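You operate a simulated robot arm through the tools that you are given. There is no shell and no other tool.

You run a simulated robot arm. Do the job below in one go: nothing can be reset, and whatever is moved stays where it is left.

## Task
Set the phone cradle at MID, lock it and stand the phone in it to charge.
Fine: free the lock lever first; lock the cradle before the phone goes in.

It is judged by the outcome, as a careful person would: the job done as asked, and still so three seconds after it is handed in. It fails if anything else is knocked over, pushed out of place, dropped, spilled or broken.

## Robot
A 6-joint arm with a two-finger gripper, fixed in place. Base frame: the origin is on the floor under the middle of its stand, x ahead of it, y to its left, z up; the work surface is at about z = 780. Lengths are in mm, angles in rad, forces in N, time in s.
It reaches about 1572 mm from its shoulder. Its first joint turns from -2.897 to 2.897 rad. Payload 2.45 kg.
The tool frame sits at the grasp point between the pads (the TCP): z along the fingers, y along the line on which they close. The tips reach 20 mm beyond it. The gripper opens to 140 mm; its body begins 168 mm behind the TCP.
Orientation is told as [roll, pitch, yaw] about the base's x, y, z axes, in that order, counted from this pose: with the fingers straight down and closing along the base's y, the tool's x points along the base's -x, its y along +y and its z along -z.

## Interface
- The arm moves only by the tool arm_command. Its argument "increments" is one flat list of numbers, 7 for each row, row after row: the gripper command, from -1 (fully open) to 1 (shut), values between in proportion, then the shift along the tool's x, y, z in mm, then the turn, a rotation vector about the tool's x, y, z in rad. In form: [hand, tx, ty, tz, rx, ry, rz, hand, tx, ty, tz, rx, ry, rz, ...]. A call has 1 to 20 rows; each row shifts and turns the commanded pose from where the row before left it, along the tool's axes as they then stand. Each row takes 0.2 s and may step no farther than 50 mm and 0.15 rad from the row before; otherwise, or with a gripper value out of range, the whole call is refused. Where a pose cannot be reached the arm comes as near as it can. A force on the tool above 40 N (or 10 N above the force at the start of the call, whichever is more), or a blocked arm, ends the call early, and 0.2 s more pass. The fingers move at their own pace (about 45 mm/s each) and stop on an object; they squeeze with about 38 N. The grip force told is the motor's: it shows also when the fingers shut on nothing. Time passes only in rows, and 0.2 s behind the last, so rows that do not move let the fingers close. The reply holds the time, the measured pose of the TCP, the force on the tool along the base axes, the opening and the grip force, in the units named above and with some noise, with the torque about the TCP (base axes, N m) and any sound that the robot's microphone picked up.
- Cameras (640 x 400 px; columns grow to the right, rows downward): "scene" is fixed at [219, 499.5, 1563.4]; the picture's right is [-0.80, -0.61, 0.00], its down [-0.25, 0.33, -0.91] and it looks along [0.55, -0.72, -0.42] (base axes); focal length 319 px, centre (320, 200). "wrist" rides on the gripper at [78, 11, -209] in the tool frame; the picture's right is [-0.14, 0.99, 0.00], its down [-0.92, -0.13, -0.37] and it looks along [-0.37, -0.05, 0.93] (tool axes); focal length 280 px, centre (320, 200).
- get_image(camera): a new picture of that camera. It takes no simulated time.
- pixel_to_xyz(camera, pixels): for up to 12 pixels [column, row] of the newest picture of that camera ("zoom" is the newest enlarged one), the place [x, y, z] in the base frame of the surface seen there, good to about 2 mm. It takes no simulated time.
- close_up(camera, box): a new picture of the part [left, top, right, bottom] of that camera's present view, enlarged. It takes no simulated time.
- hand_in(): hands the job in; it is judged then, once.

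Leave the gripper open and the arm clear of the work at the hand-in unless told otherwise.

The tools are called by a JSON object that holds its "op" and its "data". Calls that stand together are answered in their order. arm_command: Moves the arm, as the interface text tells. Its arguments: {"type":"object","properties":{"increments":{"type":"array"}},"required":["increments"]} The other tools are called the same way: get_image (camera) takes a picture; pixel_to_xyz (camera, pixels) gives the place of the surface under pixels of a picture; close_up (camera, box) takes an enlarged picture of a part of a camera's view; hand_in () hands the job in.

At the start:

```text
t: 0.0
eef_pos: [579.8, -436.9, 1329.0]
tool_rot: [0.0, -0.002, 0.0]
force: [-0.3, 0.3, 0.9]
wrist_torque: [0.0, -0.01, 0.02]
grip_width: 140.0
grasp_force: 0.0
```

scene: 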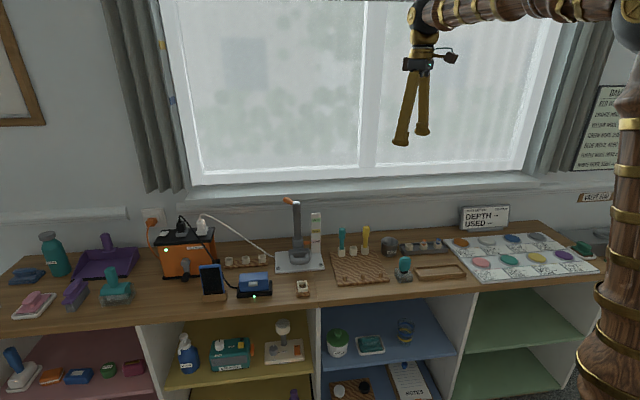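
wrist: 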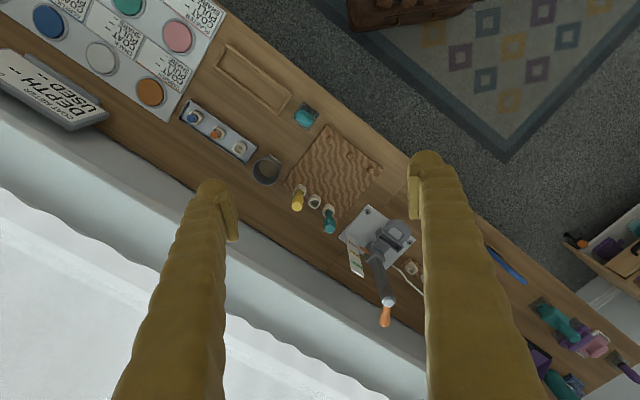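

I see a bench with a stand near (298, 240) in the scene picture, which is probably the cradle on a post with an orange-handled lever. A phone is near (211, 280). I'll take enlarged views of both.

{"op": "close_up", "data": {"camera": "scene", "box": [250, 180, 350, 310]}}

{"op": "close_up", "data": {"camera": "scene", "box": [150, 200, 290, 310]}}

{"op": "close_up", "data": {"camera": "wrist", "box": [320, 180, 440, 340]}}

```text
3.08 times, centred on (300, 245) of scene
```

zoom: 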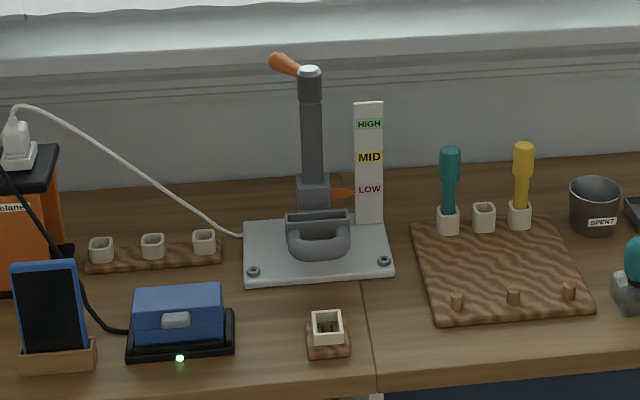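

```text
3.64 times, centred on (220, 255) of scene
```

zoom: 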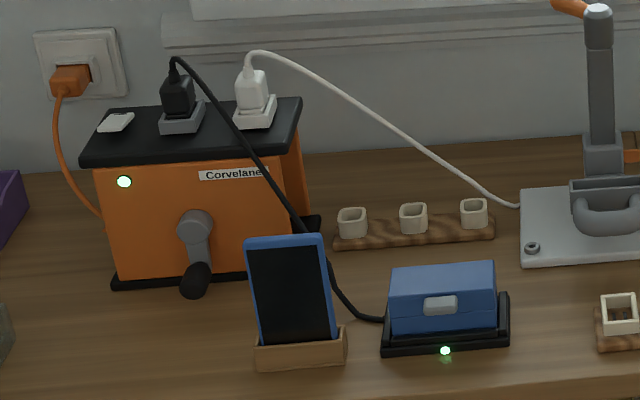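

```text
2.50 times, centred on (380, 260) of wrist
```

zoom: 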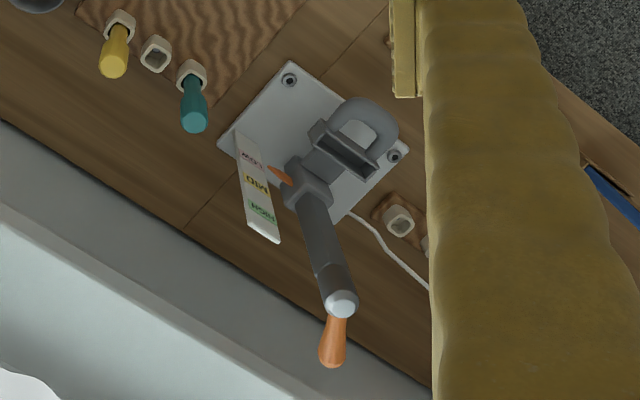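

The cradle stand has a post with an orange lever on top, a carriage with an orange pointer at LOW, and a scale reading LOW/MID/HIGH. The phone (blue) stands in a wooden rest. Next I enlarge the stand more and measure positions.

{"op": "close_up", "data": {"camera": "scene", "box": [270, 190, 334, 280]}}

{"op": "pixel_to_xyz", "data": {"camera": "scene", "pixels": [[287, 200], [291, 202], [297, 204], [298, 235], [298, 250], [300, 257], [309, 243], [315, 221], [315, 231], [315, 241], [275, 271], [325, 268]]}}

{"op": "pixel_to_xyz", "data": {"camera": "wrist", "pixels": [[384, 320], [386, 308], [389, 302], [383, 280], [375, 250], [395, 225], [410, 235], [385, 235], [360, 247], [356, 270]]}}

```text
4.44 times, centred on (302, 235) of scene
```

zoom: 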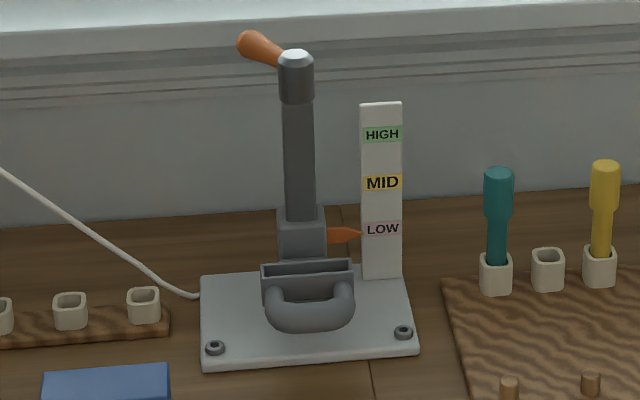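

```text
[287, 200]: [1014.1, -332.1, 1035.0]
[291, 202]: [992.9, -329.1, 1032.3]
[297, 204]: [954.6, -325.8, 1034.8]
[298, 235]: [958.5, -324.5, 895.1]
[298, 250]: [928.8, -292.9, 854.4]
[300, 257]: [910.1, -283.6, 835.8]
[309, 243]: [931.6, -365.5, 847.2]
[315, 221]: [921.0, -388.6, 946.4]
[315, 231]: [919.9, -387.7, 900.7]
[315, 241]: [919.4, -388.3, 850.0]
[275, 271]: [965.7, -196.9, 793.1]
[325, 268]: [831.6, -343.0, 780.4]
```

```text
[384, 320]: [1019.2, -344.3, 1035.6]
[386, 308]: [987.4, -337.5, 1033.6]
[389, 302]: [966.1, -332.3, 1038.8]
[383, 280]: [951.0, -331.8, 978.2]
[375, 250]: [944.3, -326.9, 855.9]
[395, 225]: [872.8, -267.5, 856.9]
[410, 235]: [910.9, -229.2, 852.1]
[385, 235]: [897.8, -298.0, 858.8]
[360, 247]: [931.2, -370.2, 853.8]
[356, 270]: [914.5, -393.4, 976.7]
```

The lever knob runs from about (957,-328) to (1019,-344) at z≈1035. I need the stand's orientation, so next I measure the plate's corners, the carriage, handle, pocket and scale labels in this zoom.

{"op": "pixel_to_xyz", "data": {"camera": "zoom", "pixels": [[204, 274], [402, 268], [412, 350], [205, 358], [382, 134], [382, 182], [382, 229], [335, 236], [355, 235], [300, 240], [297, 55], [250, 42]]}}

{"op": "pixel_to_xyz", "data": {"camera": "zoom", "pixels": [[265, 264], [350, 262], [268, 274], [350, 272], [273, 290], [345, 290], [310, 320], [308, 295], [308, 285], [307, 267], [285, 215], [318, 215]]}}

```text
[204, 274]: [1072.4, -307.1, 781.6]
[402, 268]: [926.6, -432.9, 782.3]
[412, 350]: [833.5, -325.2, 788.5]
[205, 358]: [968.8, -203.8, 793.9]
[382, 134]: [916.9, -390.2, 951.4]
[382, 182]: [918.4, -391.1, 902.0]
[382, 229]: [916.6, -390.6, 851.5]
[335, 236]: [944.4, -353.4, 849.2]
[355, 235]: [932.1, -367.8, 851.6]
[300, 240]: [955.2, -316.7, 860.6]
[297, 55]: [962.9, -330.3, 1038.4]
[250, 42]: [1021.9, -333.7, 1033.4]
```

```text
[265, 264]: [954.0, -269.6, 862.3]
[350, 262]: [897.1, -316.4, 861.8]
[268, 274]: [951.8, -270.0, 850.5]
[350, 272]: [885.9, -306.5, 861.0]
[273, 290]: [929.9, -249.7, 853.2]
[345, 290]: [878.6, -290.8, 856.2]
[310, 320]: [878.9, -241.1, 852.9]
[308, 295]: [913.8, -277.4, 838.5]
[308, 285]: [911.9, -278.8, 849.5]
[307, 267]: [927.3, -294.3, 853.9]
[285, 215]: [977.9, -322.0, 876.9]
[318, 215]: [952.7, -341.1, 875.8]
```

The stand is turned about 40° in the base frame. Its right side runs along (-0.76,-0.65) and its front along (-0.65,0.76). LOW is at z≈851, MID at ≈902 and HIGH at ≈951. Next I look closely at the phone and the written signs.

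{"op": "close_up", "data": {"camera": "scene", "box": [190, 250, 254, 310]}}

{"op": "pixel_to_xyz", "data": {"camera": "zoom", "pixels": [[110, 140], [210, 135], [130, 270], [220, 260], [165, 200], [150, 138], [125, 310], [235, 300], [120, 345], [235, 335], [232, 280], [110, 300]]}}

{"op": "close_up", "data": {"camera": "scene", "box": [560, 80, 640, 210]}}

{"op": "close_up", "data": {"camera": "scene", "box": [440, 195, 520, 245]}}

{"op": "close_up", "data": {"camera": "scene", "box": [320, 310, 450, 400]}}

```text
6.67 times, centred on (222, 280) of scene
```

zoom: 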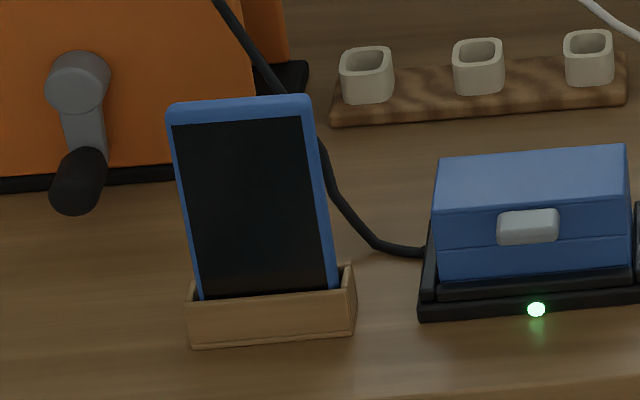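

```text
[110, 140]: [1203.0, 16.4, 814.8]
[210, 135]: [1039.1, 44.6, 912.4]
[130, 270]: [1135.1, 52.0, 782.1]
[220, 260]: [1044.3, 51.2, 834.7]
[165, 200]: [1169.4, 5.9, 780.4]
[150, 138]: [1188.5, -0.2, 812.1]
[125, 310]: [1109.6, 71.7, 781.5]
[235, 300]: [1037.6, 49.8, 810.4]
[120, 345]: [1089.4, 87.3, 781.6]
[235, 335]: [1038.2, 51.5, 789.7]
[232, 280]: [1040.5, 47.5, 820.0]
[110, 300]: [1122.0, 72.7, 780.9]
```

```text
3.08 times, centred on (600, 145) of scene
```

zoom: 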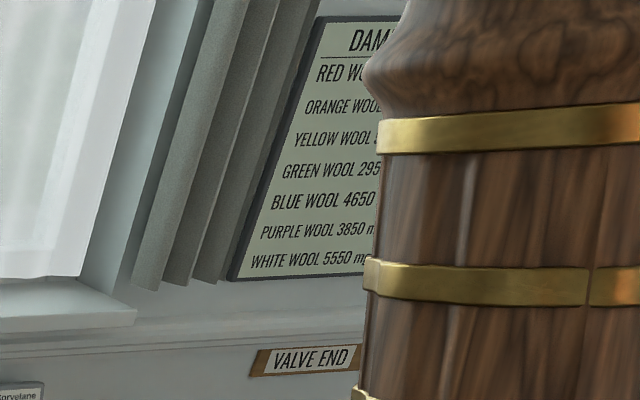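

```text
8.00 times, centred on (480, 220) of scene
```

zoom: 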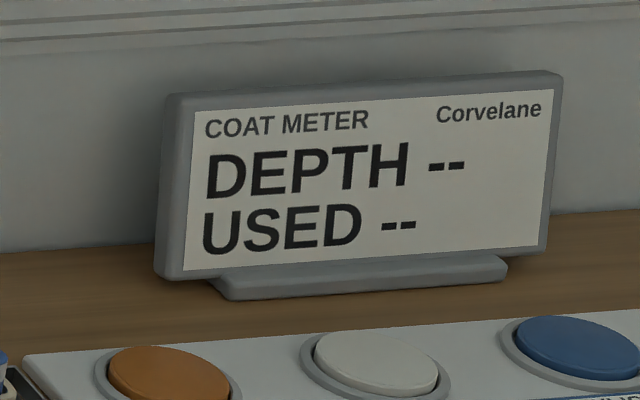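

```text
4.44 times, centred on (385, 355) of scene
```

zoom: 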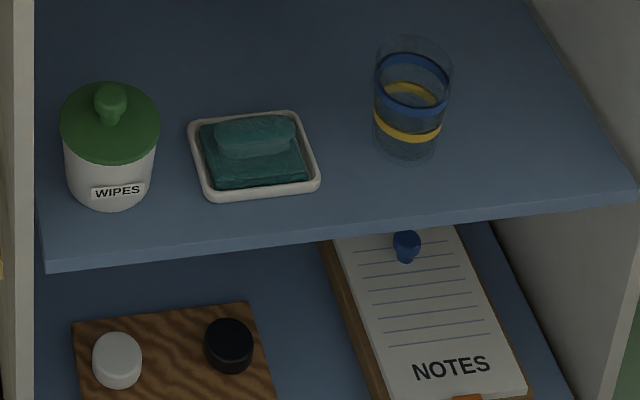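

That pixel set was partly off the phone. I enlarge the phone again and measure its corners: top-left (172,108), top-right (308,98), bottom-left (200,295), bottom-right (336,285).

{"op": "close_up", "data": {"camera": "scene", "box": [190, 255, 254, 295]}}

{"op": "pixel_to_xyz", "data": {"camera": "scene", "pixels": [[200, 266], [219, 265], [204, 293], [222, 291], [211, 280], [203, 298], [223, 297]]}}

```text
10.00 times, centred on (222, 275) of scene
```

zoom: 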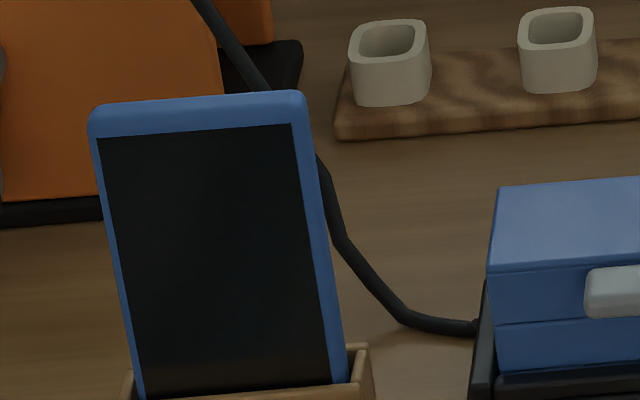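

```text
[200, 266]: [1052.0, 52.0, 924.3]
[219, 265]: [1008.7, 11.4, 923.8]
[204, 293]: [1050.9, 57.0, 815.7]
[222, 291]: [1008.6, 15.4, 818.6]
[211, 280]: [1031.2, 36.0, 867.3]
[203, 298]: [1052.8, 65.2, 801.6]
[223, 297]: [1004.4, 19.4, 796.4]
```

The phone stands almost upright: top at z≈925, width along about (-0.73,-0.68), about 62 mm wide. Now I move the arm to a better viewing place above the stand, with the fingers about 165 mm above the lever, to see how the lever is arranged.

{"op": "arm_command", "data": {"increments": [-1, -43.5, 12, 12, 0, 0, 0, -1, -43.5, 12, 12, 0, 0, 0, -1, -43.5, 12, 12, 0, 0, 0, -1, -43.5, 12, 12, 0, 0, 0, -1, -43.5, 12, 12, 0, 0, 0, -1, -43.5, 12, 12, 0, 0, 0, -1, -43.5, 12, 12, 0, 0, 0, -1, -43.5, 12, 12, 0, 0, 0]}}

{"op": "get_image", "data": {"camera": "wrist"}}

{"op": "get_image", "data": {"camera": "scene"}}

```text
t: 1.8
eef_pos: [929.3, -337.7, 1233.0]
tool_rot: [0.0, -0.002, 0.0]
force: [-0.5, 0.0, 0.7]
wrist_torque: [-0.07, -0.1, 0.02]
grip_width: 140.2
grasp_force: 0.1
```

```text
taken
```

wrist: 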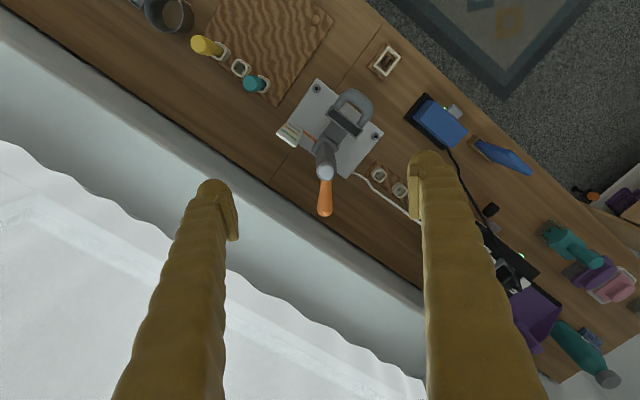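

```text
taken
```

scene: 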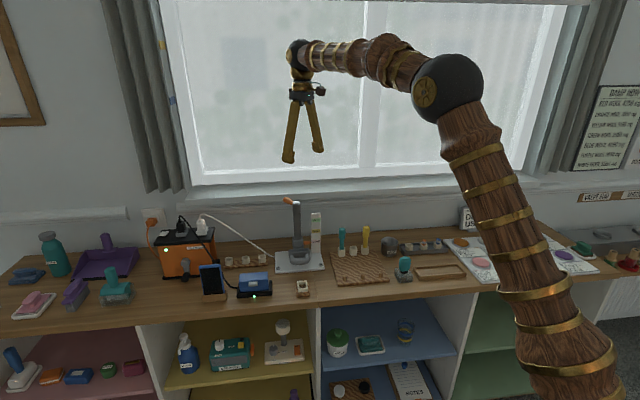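

The lever is the orange handle at (325,195) in the wrist picture. I enlarge it.

{"op": "close_up", "data": {"camera": "wrist", "box": [265, 70, 393, 230]}}

{"op": "close_up", "data": {"camera": "wrist", "box": [280, 75, 380, 145]}}

{"op": "close_up", "data": {"camera": "wrist", "box": [280, 150, 380, 220]}}

{"op": "pixel_to_xyz", "data": {"camera": "wrist", "pixels": [[325, 172], [325, 183], [325, 195], [325, 205], [325, 213], [320, 205], [331, 205], [340, 240], [300, 220], [270, 190], [250, 200]]}}

```text
2.50 times, centred on (329, 150) of wrist
```

zoom: 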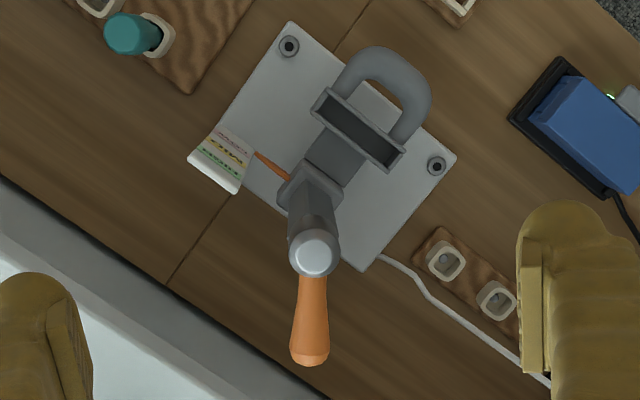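

```text
5.71 times, centred on (330, 110) of wrist
```

zoom: 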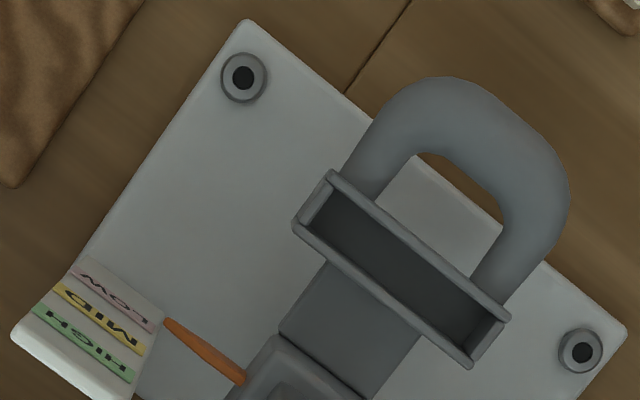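

```text
5.71 times, centred on (330, 185) of wrist
```

zoom: 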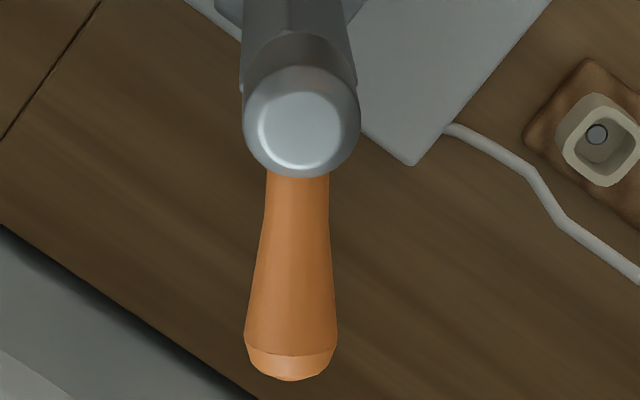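

```text
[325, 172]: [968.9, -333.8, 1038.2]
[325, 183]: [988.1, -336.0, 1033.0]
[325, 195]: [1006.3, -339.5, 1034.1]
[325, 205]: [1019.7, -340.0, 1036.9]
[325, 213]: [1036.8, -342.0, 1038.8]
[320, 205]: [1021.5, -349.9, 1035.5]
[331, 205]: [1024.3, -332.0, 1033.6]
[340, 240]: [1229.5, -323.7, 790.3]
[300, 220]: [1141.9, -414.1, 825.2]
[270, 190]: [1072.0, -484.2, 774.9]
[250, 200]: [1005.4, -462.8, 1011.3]
```

The lever sticks out back-left from the post cap toward (1037,-342) at z≈1035. It probably swings about the post. I measure the cap and lever edges in this zoom to find the axis.

{"op": "pixel_to_xyz", "data": {"camera": "zoom", "pixels": [[300, 120], [265, 120], [335, 120], [300, 85], [300, 155], [250, 130], [350, 130], [270, 200], [326, 200], [250, 330], [332, 330], [290, 370]]}}

{"op": "pixel_to_xyz", "data": {"camera": "scene", "pixels": [[288, 203], [286, 200], [292, 205], [297, 202], [298, 207], [298, 212], [298, 220], [284, 202]]}}

```text
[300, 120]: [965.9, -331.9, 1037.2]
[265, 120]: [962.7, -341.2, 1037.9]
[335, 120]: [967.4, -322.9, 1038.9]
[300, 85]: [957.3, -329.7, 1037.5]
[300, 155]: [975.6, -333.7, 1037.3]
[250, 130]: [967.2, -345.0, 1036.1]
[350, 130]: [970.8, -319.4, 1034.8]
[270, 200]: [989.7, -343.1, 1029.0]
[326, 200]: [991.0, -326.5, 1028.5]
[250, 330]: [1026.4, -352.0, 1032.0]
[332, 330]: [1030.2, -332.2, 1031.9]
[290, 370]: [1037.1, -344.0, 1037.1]
```

```text
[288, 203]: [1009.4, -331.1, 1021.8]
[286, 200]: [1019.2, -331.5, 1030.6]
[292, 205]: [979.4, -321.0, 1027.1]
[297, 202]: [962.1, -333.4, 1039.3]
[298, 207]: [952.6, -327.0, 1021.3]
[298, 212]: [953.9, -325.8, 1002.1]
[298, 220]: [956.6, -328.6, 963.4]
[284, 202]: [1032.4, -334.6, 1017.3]
```

The axis is near (966,-332) and the lever centre line near z≈1025. The window sill is close behind, so I measure its distance before going down.

{"op": "pixel_to_xyz", "data": {"camera": "scene", "pixels": [[290, 188], [290, 180], [290, 195], [290, 175], [290, 160], [250, 185], [340, 180], [290, 212], [250, 215], [290, 110]]}}

{"op": "pixel_to_xyz", "data": {"camera": "wrist", "pixels": [[300, 230], [300, 250], [300, 270], [350, 250], [380, 280], [260, 200], [240, 185]]}}

```text
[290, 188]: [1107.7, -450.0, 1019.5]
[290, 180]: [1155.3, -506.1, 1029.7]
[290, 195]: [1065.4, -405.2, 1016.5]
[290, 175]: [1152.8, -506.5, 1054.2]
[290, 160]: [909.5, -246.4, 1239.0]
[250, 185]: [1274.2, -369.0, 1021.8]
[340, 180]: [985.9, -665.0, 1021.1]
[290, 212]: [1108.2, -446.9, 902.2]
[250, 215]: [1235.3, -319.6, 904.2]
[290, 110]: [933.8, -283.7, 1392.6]
```

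```text
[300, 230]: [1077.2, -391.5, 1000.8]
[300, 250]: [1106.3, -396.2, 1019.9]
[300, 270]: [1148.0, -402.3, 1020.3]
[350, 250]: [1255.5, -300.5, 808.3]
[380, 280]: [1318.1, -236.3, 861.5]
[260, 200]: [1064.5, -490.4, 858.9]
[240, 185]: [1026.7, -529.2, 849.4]
```

The sill's front is about 118 mm behind the post axis, which leaves room for the fingers if they are not wide open. I move above the lever's outer half at about (1013,-340,1110), turn the tool -0.16 rad to square with the lever, and narrow the fingers to ~45 mm.

{"op": "arm_command", "data": {"increments": [0.35, -20.9, -0.6, 30.7, 0, 0, 0, 0.35, -20.9, -0.6, 30.7, 0, 0, 0, 0.35, -20.9, -0.6, 30.7, 0, 0, 0, 0.35, -20.9, -0.6, 30.7, 0, 0, 0, 0.35, 0, 0, 0, 0, 0, 0.08, 0.35, 0, 0, 0, 0, 0, 0.08, 0.35, 0, 0, 0, 0, 0, 0]}}

{"op": "get_image", "data": {"camera": "wrist"}}

{"op": "get_image", "data": {"camera": "scene"}}

```text
t: 3.4
eef_pos: [1012.3, -341.3, 1110.2]
tool_rot: [-0.002, 0.0, -0.159]
force: [-0.4, -0.5, 0.4]
wrist_torque: [-0.02, 0.03, -0.02]
grip_width: 45.4
grasp_force: 0.0
```

```text
taken
```

wrist: 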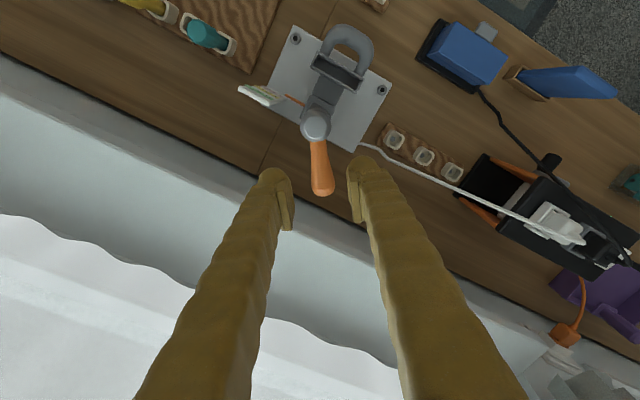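

```text
taken
```

scene: 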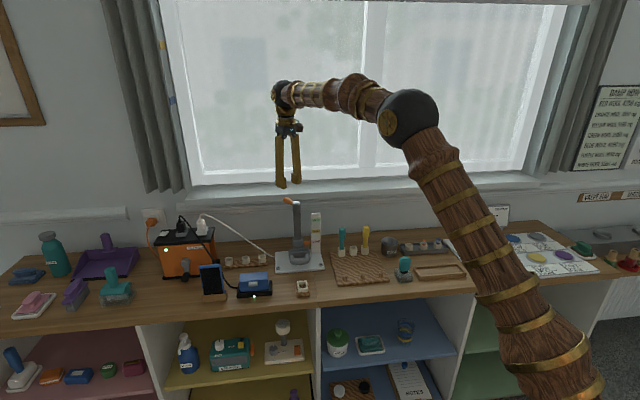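

The lever tip at (322,185) lies midway between the fingertips at (283,200) and (357,195). I lower 82 mm so the fingers straddle the lever.

{"op": "arm_command", "data": {"increments": [0.35, 0, 0, 30, 0, 0, 0, 0.35, 0, 0, 30, 0, 0, 0, 0.35, 0, 0, 22, 0, 0, 0, 0.35, 0, 0, 0, 0, 0, 0]}}

{"op": "get_image", "data": {"camera": "wrist"}}

{"op": "close_up", "data": {"camera": "scene", "box": [250, 160, 350, 230]}}

```text
t: 4.4
eef_pos: [1013.4, -343.9, 1030.8]
tool_rot: [0.0, 0.0, -0.16]
force: [0.1, -0.3, -0.4]
wrist_torque: [0.02, 0.0, 0.0]
grip_width: 45.7
grasp_force: 0.1
```

```text
taken
```

wrist: 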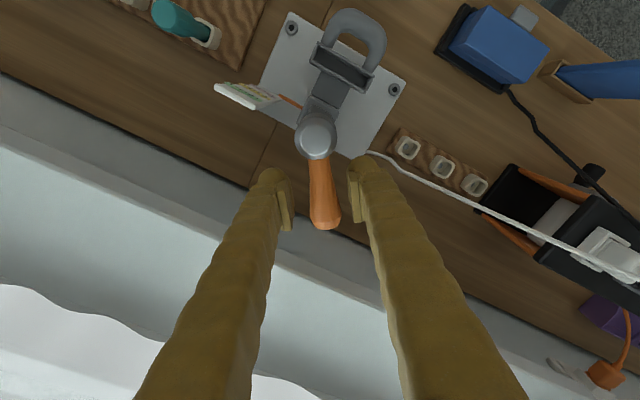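

```text
5.71 times, centred on (300, 195) of scene
```

zoom: 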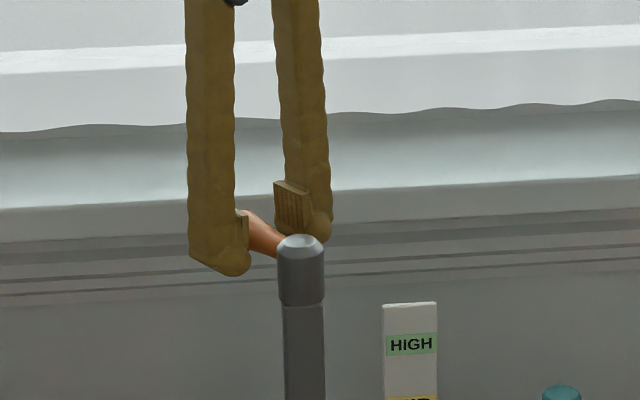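

The fingers straddle the lever and touch nothing. I narrow them to ~30 mm, then swing the tool counter-clockwise (seen from above) about the post axis in small steps, to test whether the lever turns that way.

{"op": "arm_command", "data": {"increments": [0.571, 0, 2, 2, 0, 0, 0, 0.571, 0, 0, 0, 0, 0, 0, 0.571, 0.24, 4.87, 0, 0, 0, -0.1, 0.571, 0.24, 4.87, 0, 0, 0, -0.1, 0.571, 0.24, 4.87, 0, 0, 0, -0.1]}}

{"op": "get_image", "data": {"camera": "wrist"}}

{"op": "close_up", "data": {"camera": "scene", "box": [250, 160, 350, 230]}}

```text
t: 5.6
eef_pos: [1011.4, -326.7, 1028.7]
tool_rot: [-0.001, 0.0, 0.141]
force: [-0.5, -0.7, -0.6]
wrist_torque: [0.0, -0.02, 0.03]
grip_width: 30.5
grasp_force: 0.2
```

```text
taken
```

wrist: 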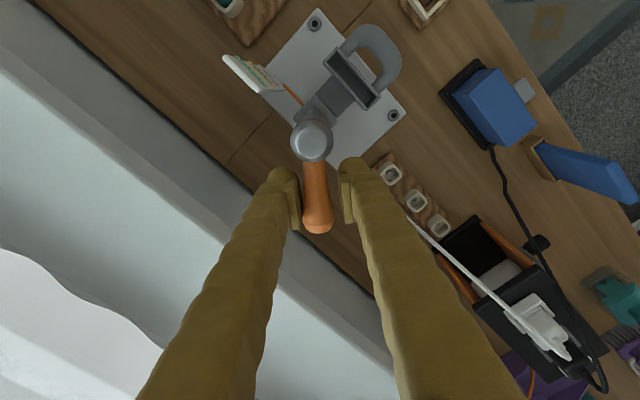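

```text
5.71 times, centred on (300, 195) of scene
```

zoom: 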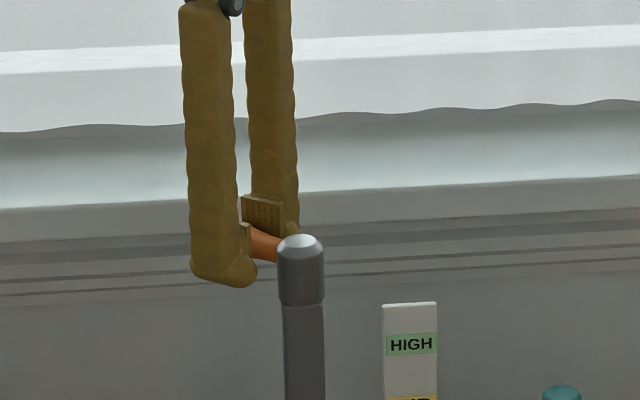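

The lever is following the fingers: the tool turned 0.3 rad and the lever still points along it, with almost no force. I keep swinging counter-clockwise to find the end stop.

{"op": "arm_command", "data": {"increments": [0.571, 0.24, 4.87, 0, 0, 0, -0.1, 0.571, 0.24, 4.87, 0, 0, 0, -0.1, 0.571, 0.24, 4.87, 0, 0, 0, -0.1, 0.571, 0.24, 4.87, 0, 0, 0, -0.1]}}

{"op": "get_image", "data": {"camera": "wrist"}}

{"op": "close_up", "data": {"camera": "scene", "box": [250, 160, 350, 230]}}

```text
t: 6.6
eef_pos: [1007.5, -307.9, 1024.7]
tool_rot: [0.0, -0.001, 0.541]
force: [0.3, -0.2, -0.3]
wrist_torque: [0.02, 0.02, 0.0]
grip_width: 30.5
grasp_force: 0.4
```

```text
taken
```

wrist: 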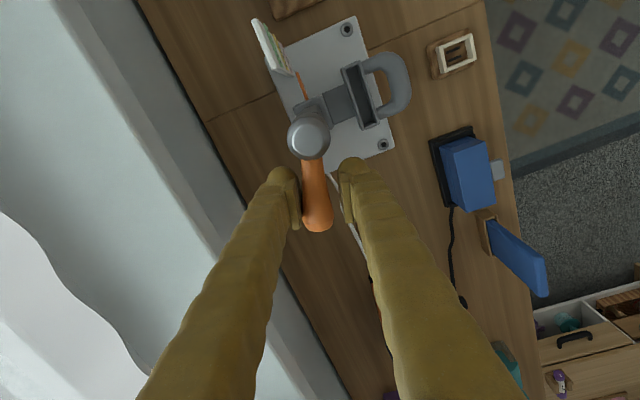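

```text
5.71 times, centred on (300, 195) of scene
```

zoom: 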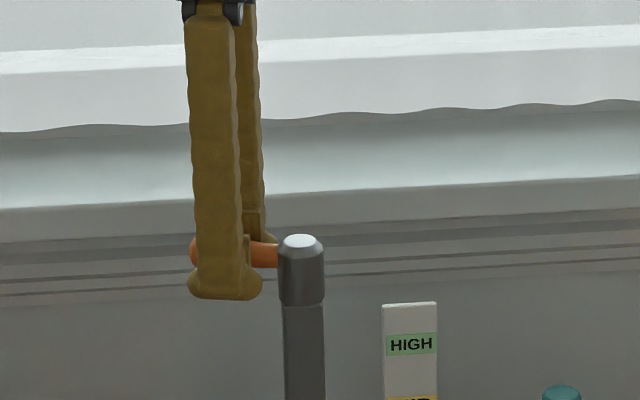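

Still free, no force, and no sound yet. I continue the swing counter-clockwise.

{"op": "arm_command", "data": {"increments": [0.571, 0.24, 4.87, 0, 0, 0, -0.1, 0.571, 0.24, 4.87, 0, 0, 0, -0.1, 0.571, 0.24, 4.87, 0, 0, 0, -0.1, 0.571, 0.24, 4.87, 0, 0, 0, -0.1]}}

{"op": "get_image", "data": {"camera": "wrist"}}

{"op": "close_up", "data": {"camera": "scene", "box": [250, 160, 350, 230]}}

```text
t: 7.6
eef_pos: [992.9, -293.2, 1025.6]
tool_rot: [0.0, 0.001, 0.94]
force: [1.2, -1.0, 0.1]
wrist_torque: [0.0, -0.02, 0.0]
grip_width: 30.2
grasp_force: 0.2
```

```text
taken
```

wrist: 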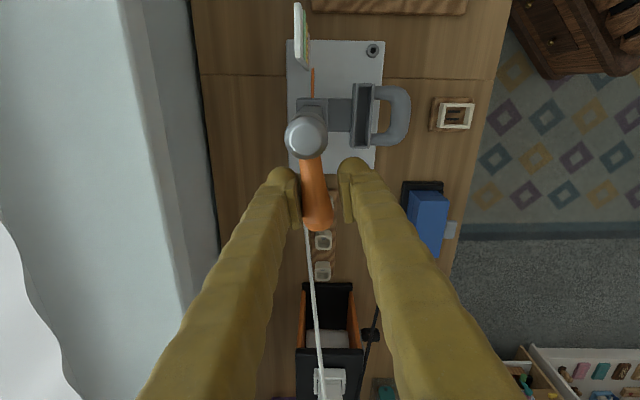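

```text
5.71 times, centred on (300, 195) of scene
```

zoom: 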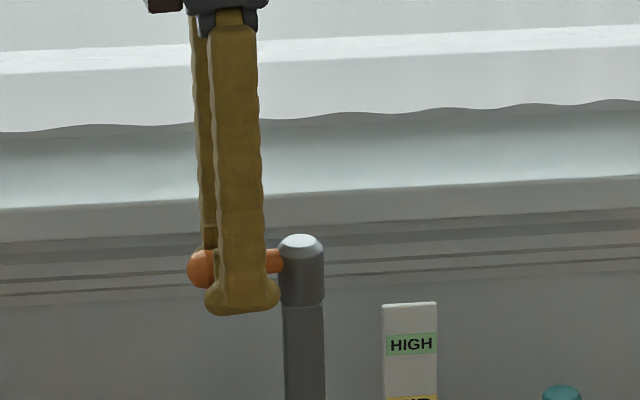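

Force rises only slightly, to about 1.6 N. I continue swinging with the same steps, watching for the stop.

{"op": "arm_command", "data": {"increments": [0.571, 0.24, 4.87, 0, 0, 0, -0.1, 0.571, 0.24, 4.87, 0, 0, 0, -0.1, 0.571, 0.24, 4.87, 0, 0, 0, -0.1, 0.571, 0.24, 4.87, 0, 0, 0, -0.1]}}

{"op": "get_image", "data": {"camera": "wrist"}}

{"op": "close_up", "data": {"camera": "scene", "box": [250, 160, 350, 230]}}

```text
t: 8.5
eef_pos: [982.2, -288.1, 1025.1]
tool_rot: [-0.007, 0.001, 1.264]
force: [29.8, -8.9, -2.5]
wrist_torque: [-0.13, 0.11, -0.51]
grip_width: 49.6
grasp_force: 14.5
stopped in row 4: the force on the tool passed its limit at 43 N (the readings are from after the stop); the commanded pose is now the measured one
```

```text
taken
```

wrist: 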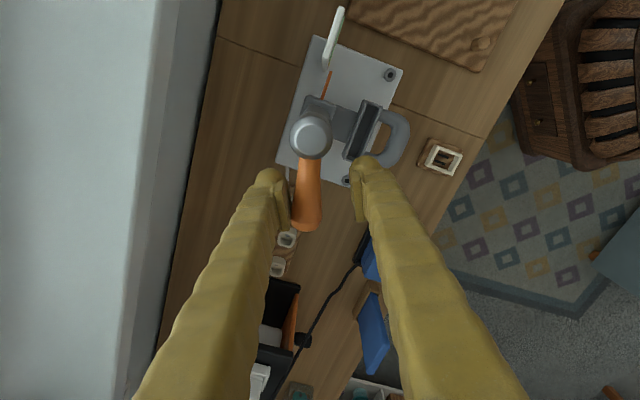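

```text
5.71 times, centred on (300, 195) of scene
```

zoom: 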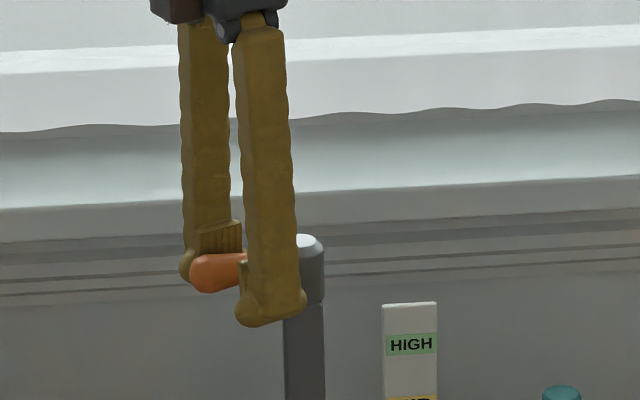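

The lever met a stop (43 N), and the other finger gave way. I back off a little to take the load off, and then measure where the lever now points.

{"op": "arm_command", "data": {"increments": [0.571, 0, -5, 0, 0, 0, 0.05, 0.571, 0, -5, 0, 0, 0, 0.1, 0.571, 0, 0, 0, 0, 0, 0]}}

{"op": "get_image", "data": {"camera": "wrist"}}

{"op": "get_image", "data": {"camera": "scene"}}

```text
t: 9.3
eef_pos: [990.0, -293.0, 1025.2]
tool_rot: [-0.005, 0.002, 1.113]
force: [-0.7, -0.3, -0.1]
wrist_torque: [0.0, -0.02, 0.0]
grip_width: 30.0
grasp_force: 0.0
```

```text
taken
```

wrist: 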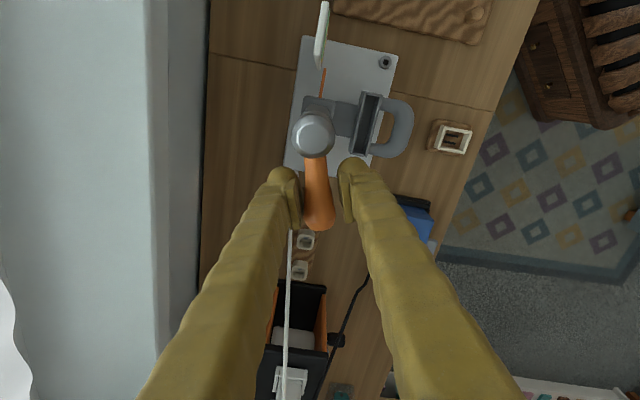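

```text
taken
```

scene: 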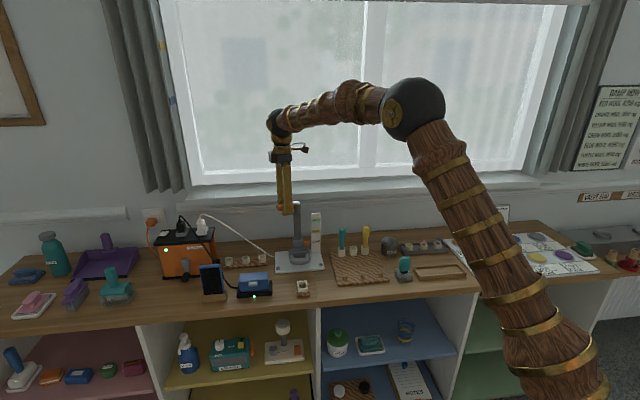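

Load is gone. I lift straight up 90 mm off the lever so I can measure the lever's angle.

{"op": "arm_command", "data": {"increments": [0.571, 0, 0, -30, 0, 0, 0, 0.571, 0, 0, -30, 0, 0, 0, 0.571, 0, 0, -30, 0, 0, 0]}}

{"op": "close_up", "data": {"camera": "scene", "box": [250, 170, 350, 280]}}

{"op": "get_image", "data": {"camera": "wrist"}}

```text
t: 10.1
eef_pos: [989.9, -290.8, 1115.6]
tool_rot: [-0.002, 0.002, 1.114]
force: [0.4, 0.6, -0.3]
wrist_torque: [0.03, 0.0, 0.02]
grip_width: 30.2
grasp_force: 0.0
```

```text
3.64 times, centred on (300, 225) of scene
```

zoom: 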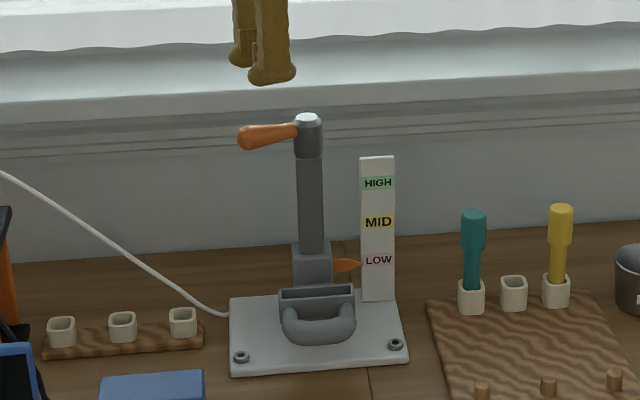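

```text
taken
```

wrist: 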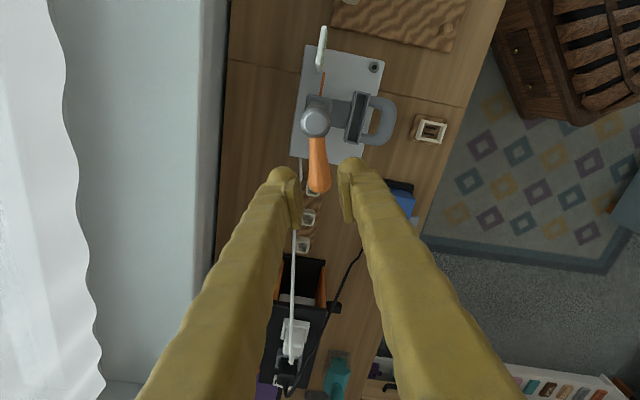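

I measure the lever's new line: cap at (316,122), handle from (317,145) to (319,188) in the wrist picture.

{"op": "pixel_to_xyz", "data": {"camera": "wrist", "pixels": [[316, 122], [311, 145], [324, 145], [310, 175], [328, 175], [319, 188], [318, 160], [355, 120], [380, 120], [322, 75]]}}

{"op": "close_up", "data": {"camera": "wrist", "box": [270, 20, 420, 200]}}

```text
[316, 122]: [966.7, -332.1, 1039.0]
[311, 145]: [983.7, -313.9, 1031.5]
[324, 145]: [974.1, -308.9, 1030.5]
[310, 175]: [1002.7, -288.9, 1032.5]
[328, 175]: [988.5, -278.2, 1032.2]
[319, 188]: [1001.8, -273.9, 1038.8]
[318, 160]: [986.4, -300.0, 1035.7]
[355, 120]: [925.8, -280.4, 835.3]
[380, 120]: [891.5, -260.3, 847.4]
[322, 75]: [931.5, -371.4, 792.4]
```

```text
2.22 times, centred on (345, 110) of wrist
```

zoom: 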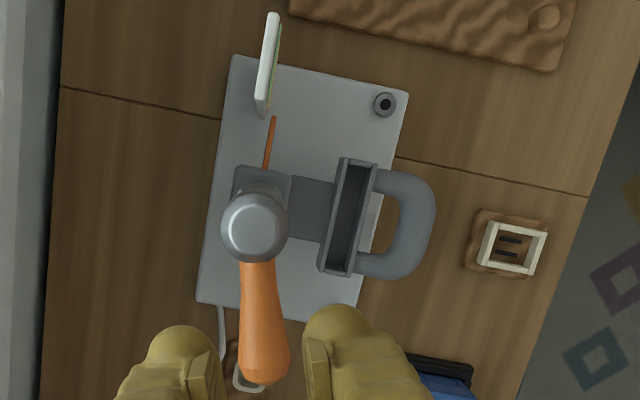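

The lever now points along about 59° (it was about -9°), a swing of about 69° counter-clockwise to its stop. Next I measure the cradle's pocket and handle loop in this zoom to set up a grip for testing whether the carriage is free.

{"op": "pixel_to_xyz", "data": {"camera": "zoom", "pixels": [[341, 163], [375, 168], [320, 270], [350, 274], [360, 190], [340, 260], [400, 180], [385, 270], [428, 220], [390, 220], [235, 60], [405, 95]]}}

{"op": "pixel_to_xyz", "data": {"camera": "zoom", "pixels": [[200, 298], [358, 170], [368, 190], [345, 200], [350, 215], [365, 270], [410, 200], [405, 255], [245, 175], [285, 180], [300, 210], [268, 140]]}}

```text
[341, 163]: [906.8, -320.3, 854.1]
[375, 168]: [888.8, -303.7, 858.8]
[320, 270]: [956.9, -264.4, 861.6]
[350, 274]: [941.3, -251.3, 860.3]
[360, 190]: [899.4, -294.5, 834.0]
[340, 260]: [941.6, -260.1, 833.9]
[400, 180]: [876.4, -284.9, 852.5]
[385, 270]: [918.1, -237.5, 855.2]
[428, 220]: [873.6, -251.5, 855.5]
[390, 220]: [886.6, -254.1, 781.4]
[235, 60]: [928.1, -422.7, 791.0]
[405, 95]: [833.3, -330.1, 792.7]
```

```text
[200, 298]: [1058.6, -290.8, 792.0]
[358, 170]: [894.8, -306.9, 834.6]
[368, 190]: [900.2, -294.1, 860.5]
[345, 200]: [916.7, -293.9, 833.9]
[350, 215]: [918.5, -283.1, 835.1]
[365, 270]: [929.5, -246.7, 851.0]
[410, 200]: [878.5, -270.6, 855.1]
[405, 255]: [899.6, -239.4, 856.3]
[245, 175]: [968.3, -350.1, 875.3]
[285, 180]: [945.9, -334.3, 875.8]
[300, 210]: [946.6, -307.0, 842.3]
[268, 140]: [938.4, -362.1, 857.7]
```

The stand is turned 45°: its front is (-0.707,0.707) and its left is (0.707,0.707). The pocket floor is at z≈834, its rim at ≈861, and the loop handle is centred ~96 mm in front of the post axis, at z≈855. I turn the tool to yaw -0.785 while rising a little, opening the fingers to ~110 mm.

{"op": "arm_command", "data": {"increments": [-0.571, 0, 0, -4, 0, 0, 0.146, -0.571, 0, 0, -4, 0, 0, 0.146, -0.571, 0, 0, -4, 0, 0, 0.146, -0.571, 0, 0, -4, 0, 0, 0.146, -0.571, 0, 0, -4, 0, 0, 0.146, -0.571, 0, 0, -4, 0, 0, 0.146, -0.571, 0, 0, -4, 0, 0, 0.146, -0.571, 0, 0, 0, 0, 0, 0.146, -0.571, 0, 0, 0, 0, 0, 0.146, -0.571, 0, 0, 0, 0, 0, 0.146, -0.571, 0, 0, 0, 0, 0, 0.146, -0.571, 0, 0, 0, 0, 0, 0.146, -0.571, 0, 0, 0, 0, 0, 0.146, -0.571, 0, 0, 0, 0, 0, 0]}}

```text
t: 13.1
eef_pos: [989.2, -290.7, 1144.0]
tool_rot: [-0.001, -0.003, -0.785]
force: [0.6, -0.1, 0.2]
wrist_torque: [0.02, 0.01, 0.01]
grip_width: 110.0
grasp_force: 0.1
```

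The tool is squared with the stand. I move 83 mm to the front and 45 mm to the right, above the loop handle, then lower to z≈960 and look.

{"op": "arm_command", "data": {"increments": [-0.571, 41.4, -22.6, 0, 0, 0, 0, -0.571, 41.4, -22.6, 0, 0, 0, 0, -0.571, 0, 0, 46, 0, 0, 0, -0.571, 0, 0, 46, 0, 0, 0, -0.571, 0, 0, 46, 0, 0, 0, -0.571, 0, 0, 46, 0, 0, 0, -0.571, 0, 0, 0, 0, 0, 0]}}

{"op": "get_image", "data": {"camera": "wrist"}}

{"op": "close_up", "data": {"camera": "scene", "box": [230, 130, 370, 280]}}

```text
t: 14.7
eef_pos: [897.3, -268.0, 960.0]
tool_rot: [-0.001, -0.003, -0.784]
force: [0.0, 0.6, 0.3]
wrist_torque: [0.02, -0.03, 0.0]
grip_width: 110.0
grasp_force: 0.1
```

```text
taken
```

wrist: 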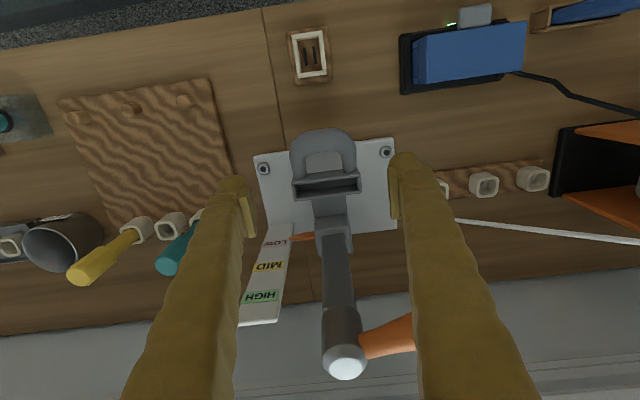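

```text
2.67 times, centred on (300, 205) of scene
```

zoom: 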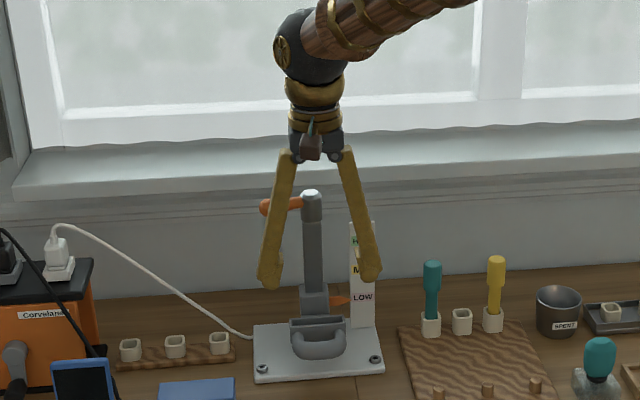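

The loop (323,155) lies between the fingertips. I correct about 3.5 mm to the left and 2 mm to the front, and lower 102 mm so the pads sit on either side of the loop.

{"op": "arm_command", "data": {"increments": [-0.571, 2, 3.5, 30, 0, 0, 0, -0.571, 0, 0, 36, 0, 0, 0, -0.571, 0, 0, 36, 0, 0, 0, -0.571, 0, 0, 0, 0, 0, 0]}}

{"op": "get_image", "data": {"camera": "wrist"}}

{"op": "close_up", "data": {"camera": "scene", "box": [250, 170, 350, 280]}}

```text
t: 15.7
eef_pos: [900.9, -263.8, 859.1]
tool_rot: [-0.001, -0.004, -0.784]
force: [0.3, 0.0, -0.8]
wrist_torque: [0.03, -0.03, 0.01]
grip_width: 109.8
grasp_force: 0.0
```

```text
taken
```

wrist: 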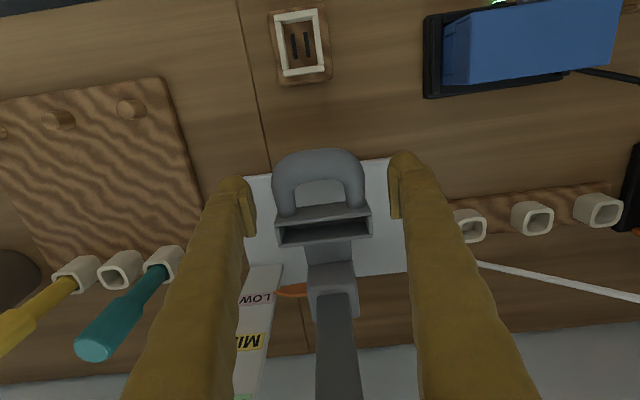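

```text
3.64 times, centred on (300, 225) of scene
```

zoom: 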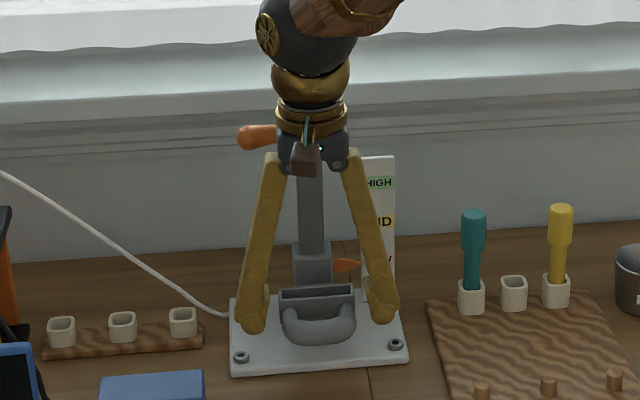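

The fingers are either side of the loop (inner pads at columns 250 and 395, loop centre ~321). I close on the loop.

{"op": "arm_command", "data": {"increments": [0.4, 0, 0, 0, 0, 0, 0, 0.4, 0, 0, 0, 0, 0, 0, 0.4, 0, 0, 0, 0, 0, 0, 0.4, 0, 0, 0, 0, 0, 0, 0.4, 0, 0, 0, 0, 0, 0]}}

{"op": "get_image", "data": {"camera": "wrist"}}

{"op": "close_up", "data": {"camera": "scene", "box": [250, 170, 350, 280]}}

```text
t: 16.9
eef_pos: [900.6, -263.0, 858.2]
tool_rot: [0.0, -0.005, -0.786]
force: [-22.3, -8.6, 0.9]
wrist_torque: [-0.21, 0.37, -0.71]
grip_width: 72.4
grasp_force: 45.4
```

```text
taken
```

wrist: 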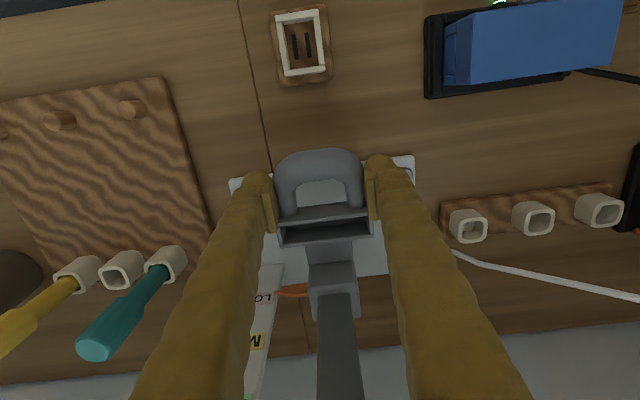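

```text
3.64 times, centred on (300, 225) of scene
```

zoom: 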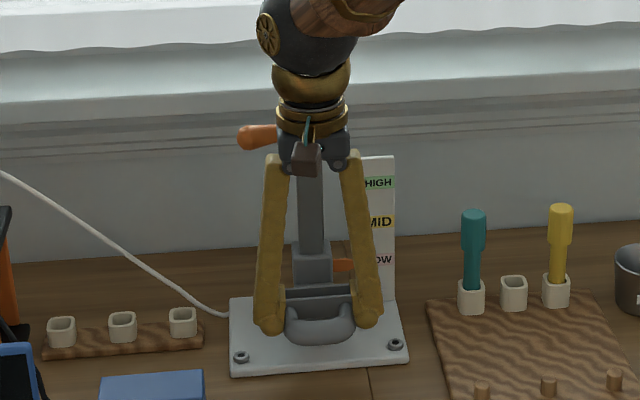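

Gripped at 72 mm, but with a side load of about 22 N toward the right, so I'm off-centre. I shift 2 mm to the stand's right to relieve it, still gripping.

{"op": "arm_command", "data": {"increments": [0.4, 0, -1, 0, 0, 0, 0, 0.4, 0, -1, 0, 0, 0, 0, 0.4, 0, 0, 0, 0, 0, 0]}}

```text
t: 17.7
eef_pos: [899.8, -264.2, 858.8]
tool_rot: [0.003, -0.008, -0.784]
force: [1.3, -11.6, 11.5]
wrist_torque: [-0.18, 0.12, 0.36]
grip_width: 72.1
grasp_force: 44.6
```

The side load is mostly gone. Now I try lifting gently, 3 mm per row, to see whether the carriage slides.

{"op": "arm_command", "data": {"increments": [0.4, 0, -0.5, -3, 0, 0, 0, 0.4, 0, 0, -3, 0, 0, 0, 0.4, 0, 0, -3, 0, 0, 0]}}

{"op": "close_up", "data": {"camera": "scene", "box": [250, 170, 350, 280]}}

```text
t: 18.5
eef_pos: [899.2, -264.3, 867.7]
tool_rot: [0.003, -0.008, -0.782]
force: [34.5, -14.8, -1.4]
wrist_torque: [-0.25, -0.42, -0.39]
grip_width: 71.3
grasp_force: 44.5
```

```text
3.64 times, centred on (300, 225) of scene
```

zoom: 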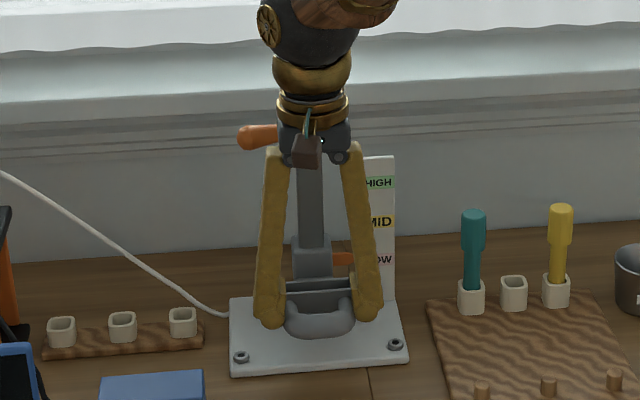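

The carriage does slide: its pointer rose together with the hand by about 9 mm, so this lever position is the free one. There's a sideways strain (about 35 N toward the back), so I relieve it by easing 3 mm back and 1 mm left, then read again.

{"op": "arm_command", "data": {"increments": [0.4, -1.5, 0.5, 0, 0, 0, 0, 0.4, -1.5, 0.5, 0, 0, 0, 0]}}

```text
t: 19.1
eef_pos: [898.9, -262.6, 865.9]
tool_rot: [0.0, 0.0, -0.783]
force: [1.3, 7.2, -0.2]
wrist_torque: [0.17, -0.08, -1.27]
grip_width: 71.4
grasp_force: 44.9
```

The strain is gone. I lift on by 12 mm in 3 mm rows.

{"op": "arm_command", "data": {"increments": [0.4, 0, 0, -3, 0, 0, 0, 0.4, 0, 0, -3, 0, 0, 0, 0.4, 0, 0, -3, 0, 0, 0, 0.4, 0, 0, -3, 0, 0, 0]}}

{"op": "close_up", "data": {"camera": "scene", "box": [250, 170, 350, 280]}}

```text
t: 19.8
eef_pos: [900.2, -264.2, 870.8]
tool_rot: [-0.003, 0.002, -0.786]
force: [-2.6, 3.6, -0.2]
wrist_torque: [-0.02, 0.07, -0.77]
grip_width: 70.9
grasp_force: 44.9
stopped in row 3: the force on the tool passed its limit at 41 N (the readings are from after the stop); the commanded pose is now the measured one
```

```text
3.64 times, centred on (300, 225) of scene
```

zoom: 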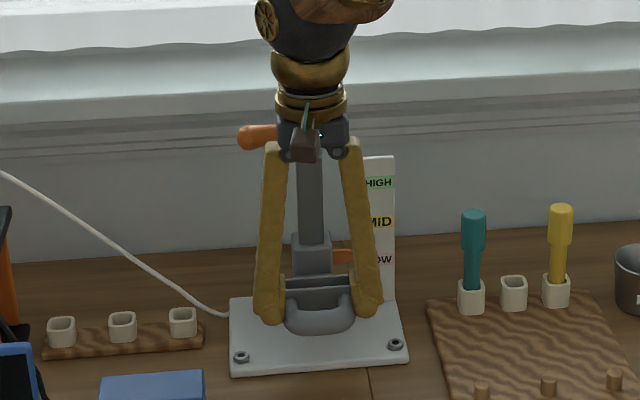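

The call stopped at 41 N after ~5 mm; afterwards the force is nil. I look at the drag by lifting slower: 1.5 mm per row.

{"op": "arm_command", "data": {"increments": [0.4, 0, 0, -1.5, 0, 0, 0, 0.4, 0, 0, -1.5, 0, 0, 0, 0.4, 0, 0, -1.5, 0, 0, 0, 0.4, 0, 0, -1.5, 0, 0, 0]}}

```text
t: 20.8
eef_pos: [900.1, -264.0, 877.4]
tool_rot: [-0.004, 0.001, -0.786]
force: [-21.7, -7.5, -0.8]
wrist_torque: [-0.1, 0.41, -0.21]
grip_width: 70.5
grasp_force: 45.0
```

Vertical drag is tiny; the force is sideways (≈21 N toward the stand's right). I check how high the pointer is now.

{"op": "close_up", "data": {"camera": "scene", "box": [285, 210, 335, 270]}}

{"op": "get_image", "data": {"camera": "wrist"}}

```text
6.67 times, centred on (310, 240) of scene
```

zoom: 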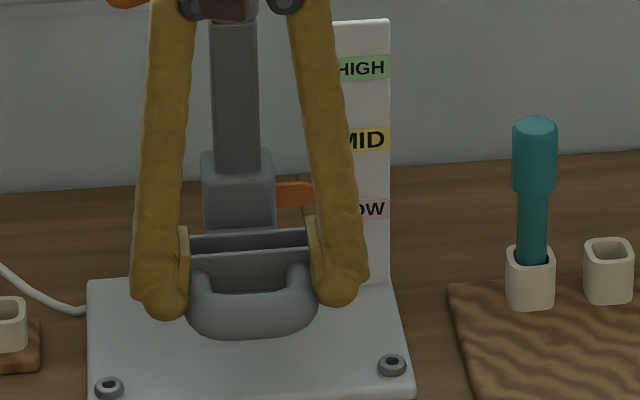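

```text
taken
```

wrist: 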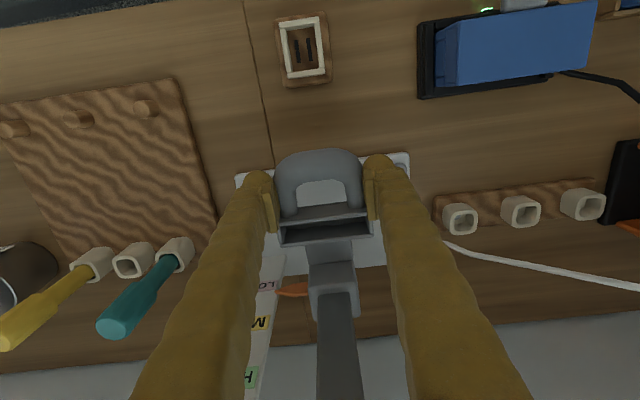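

The carriage is rising with the hand. I read the pointer's height at zoom pixel (293,195), and the label centre heights.

{"op": "pixel_to_xyz", "data": {"camera": "zoom", "pixels": [[290, 195], [300, 194], [305, 192], [375, 208], [375, 139], [375, 68], [240, 160], [215, 165], [250, 243], [250, 300]]}}

```text
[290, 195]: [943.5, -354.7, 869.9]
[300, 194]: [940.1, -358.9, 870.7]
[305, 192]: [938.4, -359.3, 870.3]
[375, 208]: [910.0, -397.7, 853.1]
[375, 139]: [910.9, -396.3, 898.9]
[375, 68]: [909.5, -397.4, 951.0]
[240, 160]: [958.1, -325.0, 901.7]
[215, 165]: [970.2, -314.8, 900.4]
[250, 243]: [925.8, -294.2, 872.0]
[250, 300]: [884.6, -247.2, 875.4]
```

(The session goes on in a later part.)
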